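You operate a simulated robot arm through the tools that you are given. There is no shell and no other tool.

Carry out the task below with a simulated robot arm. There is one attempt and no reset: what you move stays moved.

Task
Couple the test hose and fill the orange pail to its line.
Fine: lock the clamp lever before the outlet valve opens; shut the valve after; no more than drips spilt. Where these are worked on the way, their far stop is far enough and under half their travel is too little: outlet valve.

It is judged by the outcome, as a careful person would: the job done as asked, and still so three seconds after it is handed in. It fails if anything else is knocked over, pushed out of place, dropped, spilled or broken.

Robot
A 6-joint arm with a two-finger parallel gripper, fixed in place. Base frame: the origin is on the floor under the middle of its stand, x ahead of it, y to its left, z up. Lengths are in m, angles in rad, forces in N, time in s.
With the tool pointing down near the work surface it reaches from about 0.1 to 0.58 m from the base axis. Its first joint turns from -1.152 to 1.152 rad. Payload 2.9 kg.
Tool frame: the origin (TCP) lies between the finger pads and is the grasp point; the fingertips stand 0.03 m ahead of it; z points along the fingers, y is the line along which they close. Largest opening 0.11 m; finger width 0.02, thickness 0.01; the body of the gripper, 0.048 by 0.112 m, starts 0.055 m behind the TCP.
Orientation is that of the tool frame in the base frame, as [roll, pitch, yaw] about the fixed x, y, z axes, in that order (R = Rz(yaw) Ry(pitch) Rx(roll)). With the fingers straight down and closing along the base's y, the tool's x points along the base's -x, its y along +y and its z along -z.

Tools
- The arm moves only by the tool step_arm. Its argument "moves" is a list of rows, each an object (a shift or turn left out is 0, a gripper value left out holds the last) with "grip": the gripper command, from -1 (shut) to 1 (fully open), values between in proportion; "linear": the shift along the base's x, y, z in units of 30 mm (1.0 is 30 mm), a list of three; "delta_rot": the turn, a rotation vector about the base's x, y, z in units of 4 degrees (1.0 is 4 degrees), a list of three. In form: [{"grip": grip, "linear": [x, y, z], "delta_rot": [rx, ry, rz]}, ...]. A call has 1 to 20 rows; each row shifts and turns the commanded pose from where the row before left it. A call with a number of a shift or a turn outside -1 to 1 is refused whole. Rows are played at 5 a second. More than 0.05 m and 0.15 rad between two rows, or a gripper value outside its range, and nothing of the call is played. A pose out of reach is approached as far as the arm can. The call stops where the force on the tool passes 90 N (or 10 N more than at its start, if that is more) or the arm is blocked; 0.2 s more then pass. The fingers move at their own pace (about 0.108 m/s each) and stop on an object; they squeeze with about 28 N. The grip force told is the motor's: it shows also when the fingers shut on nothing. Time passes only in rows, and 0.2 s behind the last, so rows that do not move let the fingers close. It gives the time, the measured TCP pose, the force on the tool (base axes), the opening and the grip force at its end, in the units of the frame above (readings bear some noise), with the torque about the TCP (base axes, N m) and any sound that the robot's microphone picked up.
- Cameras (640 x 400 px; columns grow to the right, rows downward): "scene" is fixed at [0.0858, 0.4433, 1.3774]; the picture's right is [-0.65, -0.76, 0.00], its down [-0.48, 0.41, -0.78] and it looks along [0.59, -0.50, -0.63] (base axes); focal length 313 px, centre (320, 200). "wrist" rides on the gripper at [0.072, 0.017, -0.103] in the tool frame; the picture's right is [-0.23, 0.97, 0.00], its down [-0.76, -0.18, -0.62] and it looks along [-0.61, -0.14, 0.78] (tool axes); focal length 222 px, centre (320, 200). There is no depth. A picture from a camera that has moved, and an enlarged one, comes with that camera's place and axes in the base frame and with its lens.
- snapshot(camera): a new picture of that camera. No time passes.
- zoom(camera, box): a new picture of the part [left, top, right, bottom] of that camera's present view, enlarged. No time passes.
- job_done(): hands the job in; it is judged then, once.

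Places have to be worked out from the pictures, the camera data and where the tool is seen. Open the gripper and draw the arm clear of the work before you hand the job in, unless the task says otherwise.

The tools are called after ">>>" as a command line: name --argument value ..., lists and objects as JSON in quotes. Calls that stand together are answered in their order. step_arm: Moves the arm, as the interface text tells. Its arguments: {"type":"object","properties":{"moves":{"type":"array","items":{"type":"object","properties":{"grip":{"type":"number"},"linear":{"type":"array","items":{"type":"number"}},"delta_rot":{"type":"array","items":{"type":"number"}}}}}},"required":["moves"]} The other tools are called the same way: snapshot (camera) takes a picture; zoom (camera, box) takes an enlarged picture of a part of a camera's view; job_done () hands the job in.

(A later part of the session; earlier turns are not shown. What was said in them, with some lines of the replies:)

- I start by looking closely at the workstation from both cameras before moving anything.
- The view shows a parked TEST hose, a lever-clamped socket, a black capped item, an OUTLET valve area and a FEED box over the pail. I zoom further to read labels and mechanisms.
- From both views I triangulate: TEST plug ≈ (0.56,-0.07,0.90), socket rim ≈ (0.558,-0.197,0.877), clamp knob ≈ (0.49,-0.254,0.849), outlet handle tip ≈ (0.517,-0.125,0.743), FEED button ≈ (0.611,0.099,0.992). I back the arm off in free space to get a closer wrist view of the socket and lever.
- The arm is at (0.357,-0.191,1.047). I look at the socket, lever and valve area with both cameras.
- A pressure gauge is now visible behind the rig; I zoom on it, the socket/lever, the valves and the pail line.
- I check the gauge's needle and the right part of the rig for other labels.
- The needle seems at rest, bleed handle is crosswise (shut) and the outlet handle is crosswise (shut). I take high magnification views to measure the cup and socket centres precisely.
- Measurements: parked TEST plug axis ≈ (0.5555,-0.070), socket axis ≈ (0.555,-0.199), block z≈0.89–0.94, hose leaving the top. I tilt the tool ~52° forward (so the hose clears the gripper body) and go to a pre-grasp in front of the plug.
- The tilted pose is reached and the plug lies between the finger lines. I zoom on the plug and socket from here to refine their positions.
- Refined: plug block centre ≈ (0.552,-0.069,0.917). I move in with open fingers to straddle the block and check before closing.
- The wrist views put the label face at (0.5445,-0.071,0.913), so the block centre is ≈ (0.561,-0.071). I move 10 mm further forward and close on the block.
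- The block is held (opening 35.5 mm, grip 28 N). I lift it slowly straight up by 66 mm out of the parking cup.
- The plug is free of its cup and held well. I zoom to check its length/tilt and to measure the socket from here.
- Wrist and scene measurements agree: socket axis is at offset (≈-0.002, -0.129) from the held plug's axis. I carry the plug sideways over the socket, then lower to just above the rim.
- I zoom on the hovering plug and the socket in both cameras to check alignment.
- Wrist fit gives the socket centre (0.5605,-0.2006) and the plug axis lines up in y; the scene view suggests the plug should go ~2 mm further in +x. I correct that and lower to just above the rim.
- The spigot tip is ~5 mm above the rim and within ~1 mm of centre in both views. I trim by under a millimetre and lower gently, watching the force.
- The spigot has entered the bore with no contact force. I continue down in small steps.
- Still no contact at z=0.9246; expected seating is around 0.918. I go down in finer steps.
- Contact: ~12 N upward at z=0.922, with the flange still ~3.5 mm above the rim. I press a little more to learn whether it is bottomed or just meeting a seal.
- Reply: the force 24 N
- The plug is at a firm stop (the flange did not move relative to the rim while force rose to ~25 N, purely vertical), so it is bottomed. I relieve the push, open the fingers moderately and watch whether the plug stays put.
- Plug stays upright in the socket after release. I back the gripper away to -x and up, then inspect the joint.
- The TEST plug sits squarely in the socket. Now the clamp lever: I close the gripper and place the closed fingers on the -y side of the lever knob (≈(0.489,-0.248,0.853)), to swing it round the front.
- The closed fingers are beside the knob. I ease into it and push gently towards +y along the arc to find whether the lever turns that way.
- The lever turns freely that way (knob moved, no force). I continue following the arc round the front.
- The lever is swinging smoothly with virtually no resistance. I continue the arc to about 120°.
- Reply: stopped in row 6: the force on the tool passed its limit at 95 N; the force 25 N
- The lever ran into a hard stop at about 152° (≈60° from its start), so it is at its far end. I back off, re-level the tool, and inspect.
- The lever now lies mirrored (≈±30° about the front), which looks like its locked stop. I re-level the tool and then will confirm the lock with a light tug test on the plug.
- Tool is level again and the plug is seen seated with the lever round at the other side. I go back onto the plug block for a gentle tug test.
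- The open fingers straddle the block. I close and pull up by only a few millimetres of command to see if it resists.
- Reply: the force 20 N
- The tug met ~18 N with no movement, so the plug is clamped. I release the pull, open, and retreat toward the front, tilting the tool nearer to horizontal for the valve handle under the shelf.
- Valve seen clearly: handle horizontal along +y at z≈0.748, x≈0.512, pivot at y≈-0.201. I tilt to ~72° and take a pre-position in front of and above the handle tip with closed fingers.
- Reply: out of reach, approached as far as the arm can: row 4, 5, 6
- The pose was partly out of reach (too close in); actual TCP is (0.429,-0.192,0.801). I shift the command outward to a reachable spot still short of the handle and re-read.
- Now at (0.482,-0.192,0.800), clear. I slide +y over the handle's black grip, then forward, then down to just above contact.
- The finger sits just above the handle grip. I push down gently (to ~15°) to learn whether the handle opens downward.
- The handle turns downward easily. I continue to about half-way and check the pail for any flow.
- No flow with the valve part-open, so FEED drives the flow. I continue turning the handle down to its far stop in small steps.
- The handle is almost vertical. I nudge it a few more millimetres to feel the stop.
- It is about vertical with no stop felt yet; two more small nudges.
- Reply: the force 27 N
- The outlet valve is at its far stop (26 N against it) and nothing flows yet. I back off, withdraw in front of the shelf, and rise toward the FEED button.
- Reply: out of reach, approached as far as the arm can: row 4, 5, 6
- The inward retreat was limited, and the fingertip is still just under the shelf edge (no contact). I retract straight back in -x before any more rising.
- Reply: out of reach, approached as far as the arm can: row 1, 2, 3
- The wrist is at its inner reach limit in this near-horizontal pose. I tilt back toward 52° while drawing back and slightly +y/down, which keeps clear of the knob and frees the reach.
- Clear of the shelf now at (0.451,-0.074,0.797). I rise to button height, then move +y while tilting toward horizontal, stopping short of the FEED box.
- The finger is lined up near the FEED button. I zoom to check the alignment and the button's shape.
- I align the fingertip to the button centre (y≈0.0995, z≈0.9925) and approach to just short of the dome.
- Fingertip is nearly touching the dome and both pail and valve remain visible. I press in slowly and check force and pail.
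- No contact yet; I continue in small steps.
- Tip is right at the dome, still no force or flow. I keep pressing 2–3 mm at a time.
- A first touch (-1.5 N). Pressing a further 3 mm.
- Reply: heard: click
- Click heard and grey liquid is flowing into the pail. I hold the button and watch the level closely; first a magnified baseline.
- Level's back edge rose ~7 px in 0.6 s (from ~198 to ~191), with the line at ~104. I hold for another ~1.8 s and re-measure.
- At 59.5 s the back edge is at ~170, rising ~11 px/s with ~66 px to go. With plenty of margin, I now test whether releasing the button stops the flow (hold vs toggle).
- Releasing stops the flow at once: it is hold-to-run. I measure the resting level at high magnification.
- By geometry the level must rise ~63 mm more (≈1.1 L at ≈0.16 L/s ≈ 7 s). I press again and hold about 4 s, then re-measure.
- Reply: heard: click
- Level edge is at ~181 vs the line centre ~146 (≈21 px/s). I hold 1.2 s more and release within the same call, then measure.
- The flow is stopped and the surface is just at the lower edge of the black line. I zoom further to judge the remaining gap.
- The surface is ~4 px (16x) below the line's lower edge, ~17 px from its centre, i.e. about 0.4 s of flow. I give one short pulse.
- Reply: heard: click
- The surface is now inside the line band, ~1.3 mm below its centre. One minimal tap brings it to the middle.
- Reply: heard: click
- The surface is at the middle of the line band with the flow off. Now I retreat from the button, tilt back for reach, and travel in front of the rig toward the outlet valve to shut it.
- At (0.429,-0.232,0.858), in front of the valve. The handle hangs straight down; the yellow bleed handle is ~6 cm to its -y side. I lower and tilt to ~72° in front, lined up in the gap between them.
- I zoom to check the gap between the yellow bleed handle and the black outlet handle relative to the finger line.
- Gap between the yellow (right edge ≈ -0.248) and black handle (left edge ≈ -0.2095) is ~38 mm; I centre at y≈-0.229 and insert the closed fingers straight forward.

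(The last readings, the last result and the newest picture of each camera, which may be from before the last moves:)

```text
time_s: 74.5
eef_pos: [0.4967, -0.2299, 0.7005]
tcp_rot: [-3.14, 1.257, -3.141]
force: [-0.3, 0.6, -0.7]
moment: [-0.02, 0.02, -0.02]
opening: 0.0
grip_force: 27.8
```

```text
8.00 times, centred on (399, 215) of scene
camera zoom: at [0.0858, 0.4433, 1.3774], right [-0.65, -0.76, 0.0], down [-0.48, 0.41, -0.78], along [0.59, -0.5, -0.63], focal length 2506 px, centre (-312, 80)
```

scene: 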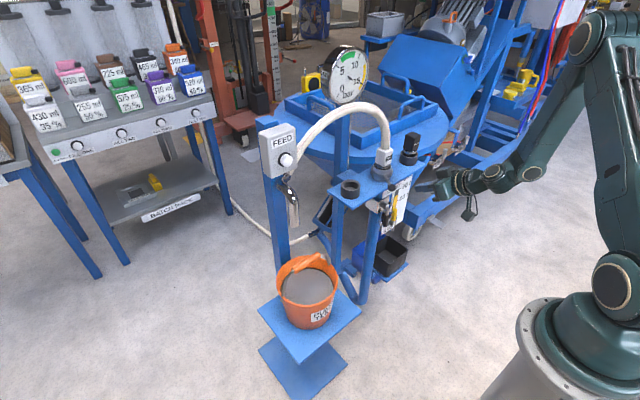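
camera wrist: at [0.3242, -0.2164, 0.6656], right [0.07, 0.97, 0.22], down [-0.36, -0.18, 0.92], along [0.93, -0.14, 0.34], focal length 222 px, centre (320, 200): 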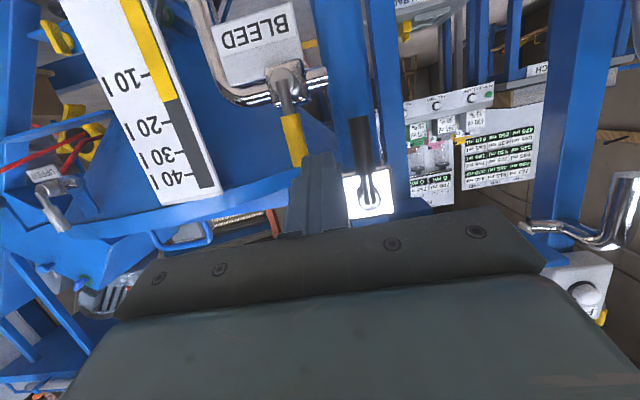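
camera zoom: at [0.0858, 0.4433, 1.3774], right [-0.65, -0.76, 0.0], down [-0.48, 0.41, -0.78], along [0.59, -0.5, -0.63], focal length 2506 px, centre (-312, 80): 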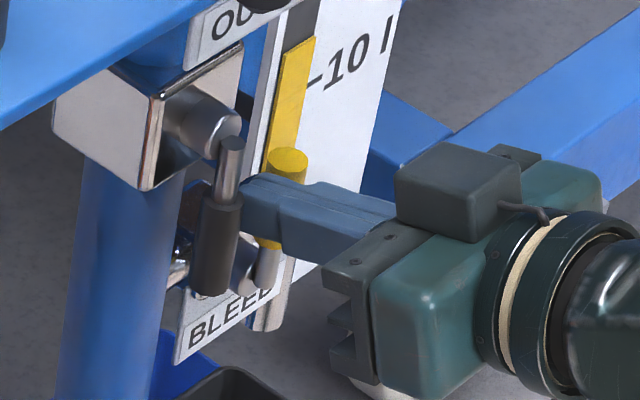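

The fingers are in the gap on the -y side of the outlet handle. I push it along its arc back toward +y, first half.

>>> step_arm --moves '[{"grip": -1, "linear": [0, 0.174, -0.01]}, {"linear": [0, 0.174, -0.01]}, {"linear": [0, 0.208, -0.058]}, {"linear": [0, 0.208, -0.058]}, {"linear": [0, 0.233, -0.007]}, {"linear": [0, 0.233, -0.007]}, {"linear": [0, 0.243, 0.061]}, {"linear": [0, 0.243, 0.061]}, {"linear": [0, 0, 0]}]'

>>> zoom --camera "wrist" --box '[220, 40, 440, 240]'

>>> zoom --camera "scene" --box '[364, 180, 424, 240]'

```text
time_s: 76.5
eef_pos: [0.4965, -0.1779, 0.7004]
tcp_rot: [3.14, 1.258, 3.14]
force: [-0.3, -0.5, -0.1]
moment: [-0.03, -0.01, -0.02]
opening: 0.0
grip_force: 27.6
```

```text
2.00 times, centred on (330, 140) of wrist
camera zoom: at [0.3755, -0.1615, 0.6645], right [0.07, 0.97, 0.22], down [-0.36, -0.18, 0.92], along [0.93, -0.14, 0.34], focal length 444 px, centre (300, 320)
```

zoom: 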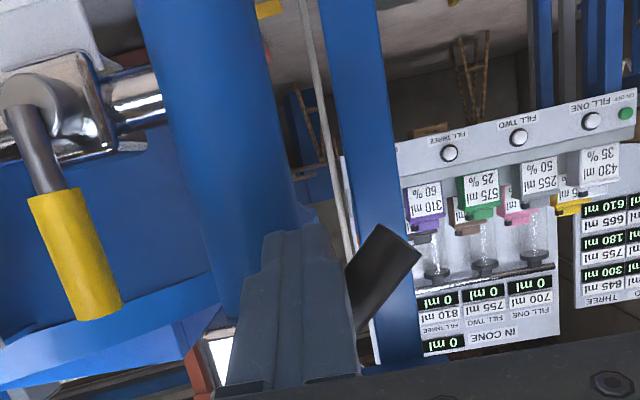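

```text
6.67 times, centred on (394, 210) of scene
camera zoom: at [0.0858, 0.4433, 1.3774], right [-0.65, -0.76, 0.0], down [-0.48, 0.41, -0.78], along [0.59, -0.5, -0.63], focal length 2088 px, centre (-173, 133)
```

zoom: 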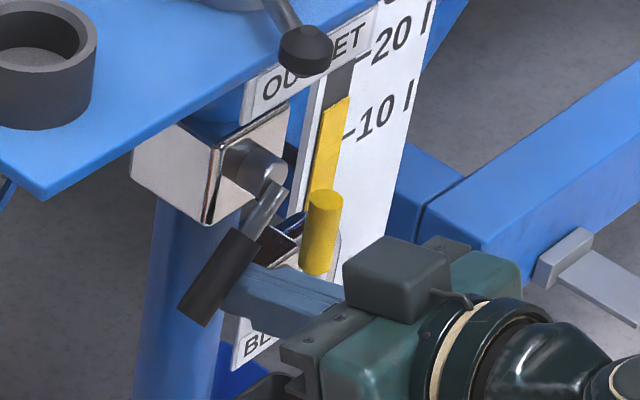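

The handle follows (about halfway up). I continue the arc to horizontal and a little beyond to reach the closed stop.

>>> step_arm --moves '[{"grip": -1, "linear": [0, 0.228, 0.135]}, {"linear": [0, 0.228, 0.135]}, {"linear": [0, 0.188, 0.206]}, {"linear": [0, 0.188, 0.206]}, {"linear": [0, 0.123, 0.261]}, {"linear": [0, 0.1, 0.22]}, {"linear": [0, 0, 0]}]'

>>> zoom --camera "wrist" --box '[180, 40, 460, 240]'

>>> zoom --camera "scene" --box '[364, 180, 424, 240]'

```text
time_s: 78.0
eef_pos: [0.4943, -0.1455, 0.7343]
tcp_rot: [-3.135, 1.25, -3.137]
force: [-4.5, -5.6, -25.1]
moment: [0.11, 0.39, 0.05]
opening: 0.0001
grip_force: 28.1
```

```text
2.00 times, centred on (320, 140) of wrist
camera zoom: at [0.3741, -0.1295, 0.6981], right [0.07, 0.97, 0.21], down [-0.35, -0.18, 0.92], along [0.93, -0.14, 0.33], focal length 444 px, centre (320, 320)
```

zoom: 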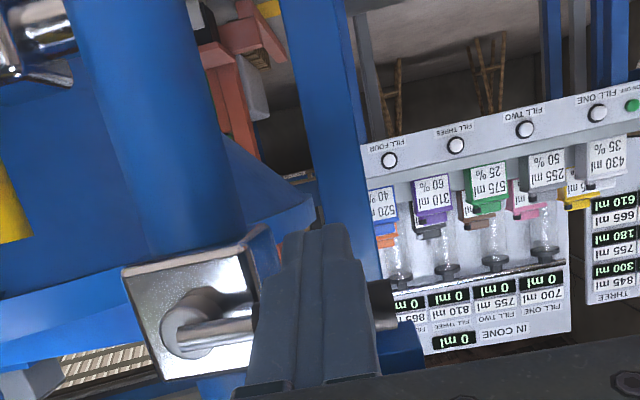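

```text
6.67 times, centred on (394, 210) of scene
camera zoom: at [0.0861, 0.443, 1.3775], right [-0.65, -0.76, 0.0], down [-0.48, 0.41, -0.78], along [0.59, -0.5, -0.63], focal length 2088 px, centre (-173, 133)
```

zoom: 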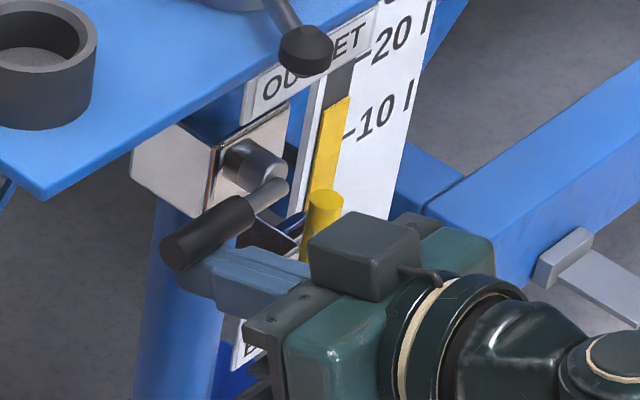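

The handle is back horizontal against its closed stop (25 N). I drop clear of it, withdraw with tilt-back, and move up and away.

>>> step_arm --moves '[{"grip": -1, "linear": [0, 0, -0.25]}, {"linear": [0, 0, -0.25]}, {"linear": [-0.2, 0, 0], "delta_rot": [0, 0.5, 0]}, {"linear": [-0.4, 0, 0], "delta_rot": [0, 1, 0]}, {"linear": [-0.4, 0, 0], "delta_rot": [0, 1, 0]}, {"linear": [-0.5, -0.2, 0], "delta_rot": [0, 1, 0]}, {"linear": [-0.5, -0.5, 0], "delta_rot": [0, 1, 0]}, {"linear": [-0.3, -0.8, 0]}, {"linear": [0, -0.8, 0]}, {"linear": [0, 0, 0.6]}, {"linear": [0, 0, 0.9]}, {"linear": [0, 0, 0.9]}, {"linear": [0, 0, 0]}]'

>>> zoom --camera "scene" --box '[344, 130, 440, 250]'

>>> snapshot --camera "wrist"

```text
time_s: 80.8
eef_pos: [0.4278, -0.2166, 0.7923]
tcp_rot: [-3.141, 0.946, -3.14]
force: [0.7, -0.4, -0.2]
moment: [-0.02, 0.01, -0.01]
opening: 0.0001
grip_force: 28.2
```

```text
3.33 times, centred on (392, 190) of scene
camera zoom: at [0.0858, 0.4433, 1.3774], right [-0.65, -0.76, 0.0], down [-0.48, 0.41, -0.78], along [0.59, -0.5, -0.63], focal length 1044 px, centre (80, 233)
```

zoom: 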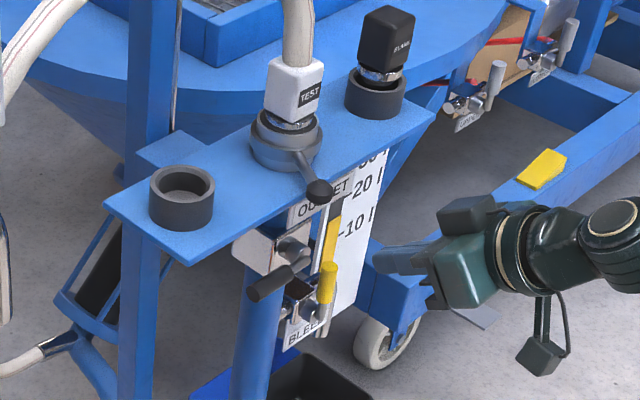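

```text
taken
camera wrist: at [0.3016, -0.2001, 0.7966], right [0.13, 0.97, 0.18], down [-0.06, -0.18, 0.98], along [0.99, -0.14, 0.03], focal length 222 px, centre (320, 200)
```

wrist: 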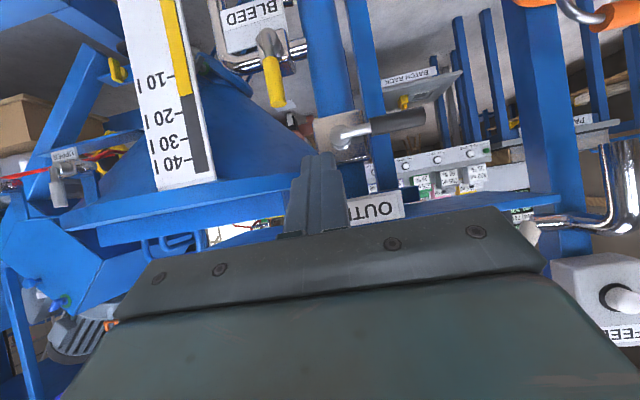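

Outlet handle is horizontal (shut), clamp lever still locked, bleed untouched. I raise the arm well clear, open the gripper, and check the pail.

>>> step_arm --moves '[{"grip": -1, "linear": [0, 0, 0.9]}, {"linear": [0, 0, 0.9]}, {"linear": [0, 0, 0.9]}, {"linear": [0, 0, 0.9]}, {"linear": [-0.3, 0, 0.9]}, {"linear": [-0.3, 0, 0.9]}, {"linear": [-0.3, 0, 0.9]}, {"grip": 0.5, "linear": [-0.3, 0, 0.5]}, {"grip": 1, "linear": [0, 0, 0]}, {"grip": 1, "linear": [0, 0, 0]}]'

>>> snapshot --camera "scene"

>>> zoom --camera "scene" --box '[281, 250, 337, 300]'

>>> zoom --camera "scene" --box '[309, 260, 341, 280]'

>>> zoom --camera "scene" --box '[344, 130, 440, 250]'

>>> zoom --camera "scene" --box '[240, 160, 380, 400]'

```text
time_s: 83.0
eef_pos: [0.3908, -0.2161, 0.9966]
tcp_rot: [3.141, 0.944, 3.141]
force: [0.8, -0.4, -0.1]
moment: [-0.01, 0.01, 0.02]
opening: 0.1101
grip_force: 0.1
```

```text
taken
```

scene: 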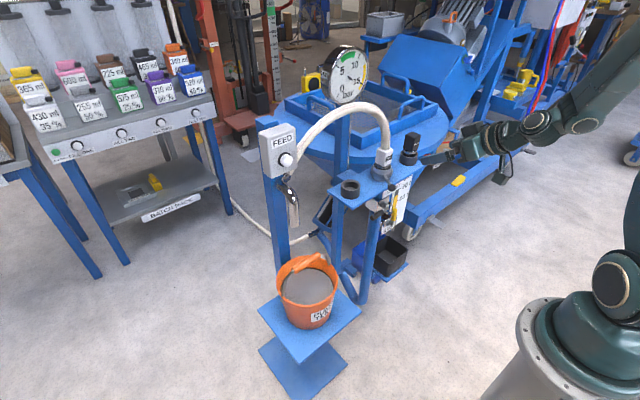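

```text
8.00 times, centred on (309, 275) of scene
camera zoom: at [0.0858, 0.4433, 1.3774], right [-0.65, -0.76, 0.0], down [-0.48, 0.41, -0.78], along [0.59, -0.5, -0.63], focal length 2506 px, centre (408, -400)
```

zoom: 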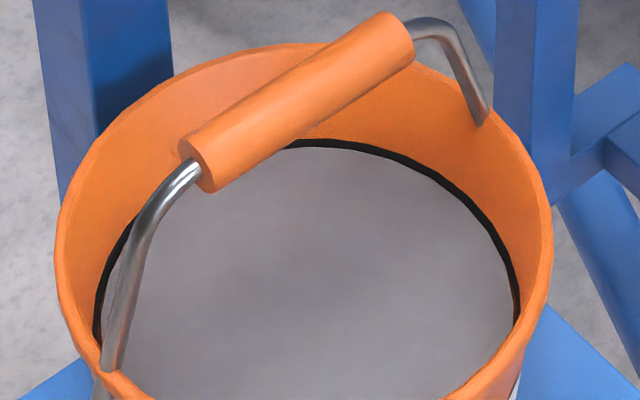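

```text
16.00 times, centred on (325, 270) of scene
camera zoom: at [0.0858, 0.4433, 1.3774], right [-0.65, -0.76, 0.0], down [-0.48, 0.41, -0.78], along [0.59, -0.5, -0.63], focal length 5012 px, centre (240, -920)
```

zoom: 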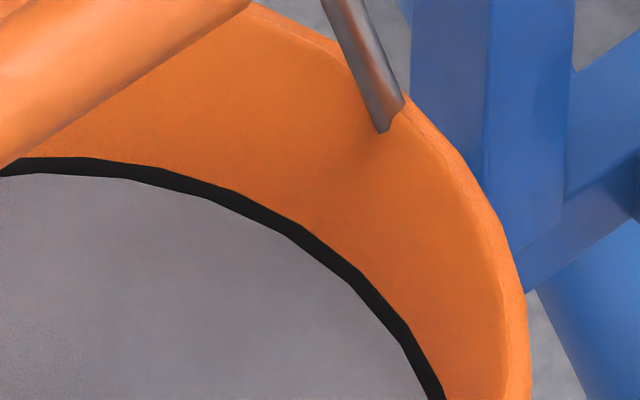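

```text
3.33 times, centred on (392, 190) of scene
camera zoom: at [0.0858, 0.4433, 1.3774], right [-0.65, -0.76, 0.0], down [-0.48, 0.41, -0.78], along [0.59, -0.5, -0.63], focal length 1044 px, centre (80, 233)
```

zoom: 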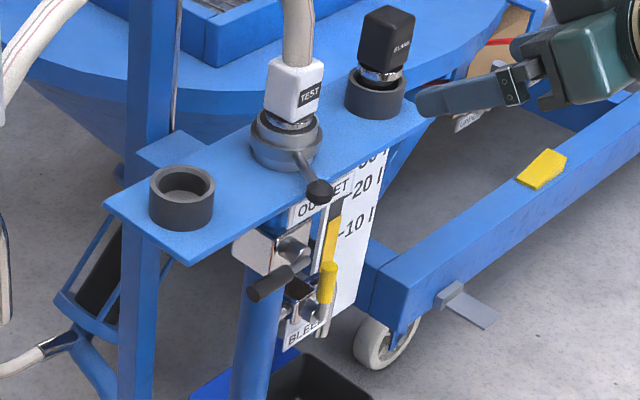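

```text
1.67 times, centred on (310, 280) of scene
camera zoom: at [0.0858, 0.4433, 1.3774], right [-0.65, -0.76, 0.0], down [-0.48, 0.41, -0.78], along [0.59, -0.5, -0.63], focal length 522 px, centre (337, 67)
```

zoom: 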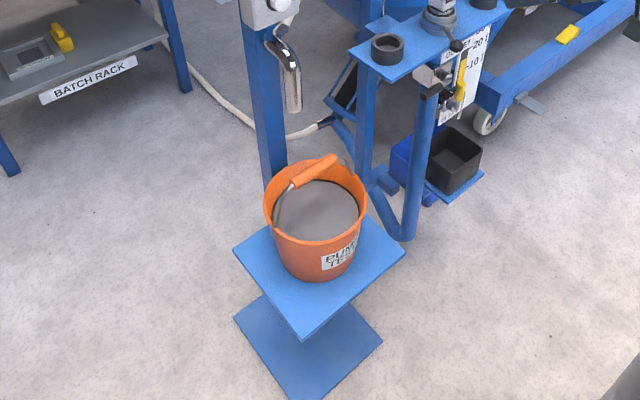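

Everything checks: plug seated and locked, valve shut, level at the middle of the line, no liquid outside the pail. I draw the arm a little further away and then hand in.

>>> step_arm --moves '[{"grip": 1, "linear": [-0.3, 0, 0.8]}, {"linear": [-0.3, 0, 0.8]}, {"linear": [0, 0, 0.8]}, {"linear": [0, 0, 0]}, {"linear": [0, 0, 0]}]'

>>> snapshot --camera "scene"

```text
time_s: 84.2
eef_pos: [0.3735, -0.2166, 1.0695]
tcp_rot: [-3.139, 0.944, -3.141]
force: [-0.3, -0.2, 0.4]
moment: [0.0, 0.02, -0.01]
opening: 0.11
grip_force: 0.1
```

```text
taken
```

scene: 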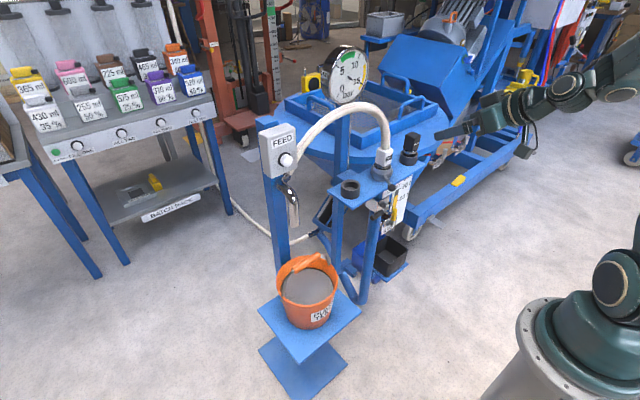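

The arm is clear with the gripper open, the hose is coupled and clamped, the valve is shut, and the pail is at its line. Handing in.

>>> job_done

```text
The job is handed in.
```

The test hose is coupled and clamped, the orange pail is filled to its line, and the outlet valve is shut again. The job has been handed in.

- **Coupling:** The TEST plug went into the outlet socket and reached a firm stop. I swung the clamp lever to its far stop before opening the valve. A light upward tug met about 18 N with no movement, so the clamp is holding.
- **Filling:** I opened the outlet valve to its far stop. The FEED button only runs the flow while it is held, so I filled in stages and finished with short taps. In the last close-up the surface sat at about the middle of the black line.
- **Shutting:** The outlet handle is back horizontal against its closed stop.
- **Spills and surroundings:** I saw no liquid outside the pail, and the bleed valve and BLANK plug were not touched. The gripper is open and the arm is drawn clear.

The plug's flange rests about 3.5 mm above the socket rim rather than flush. It stopped there under about 25 N of push, so I took it as fully seated.
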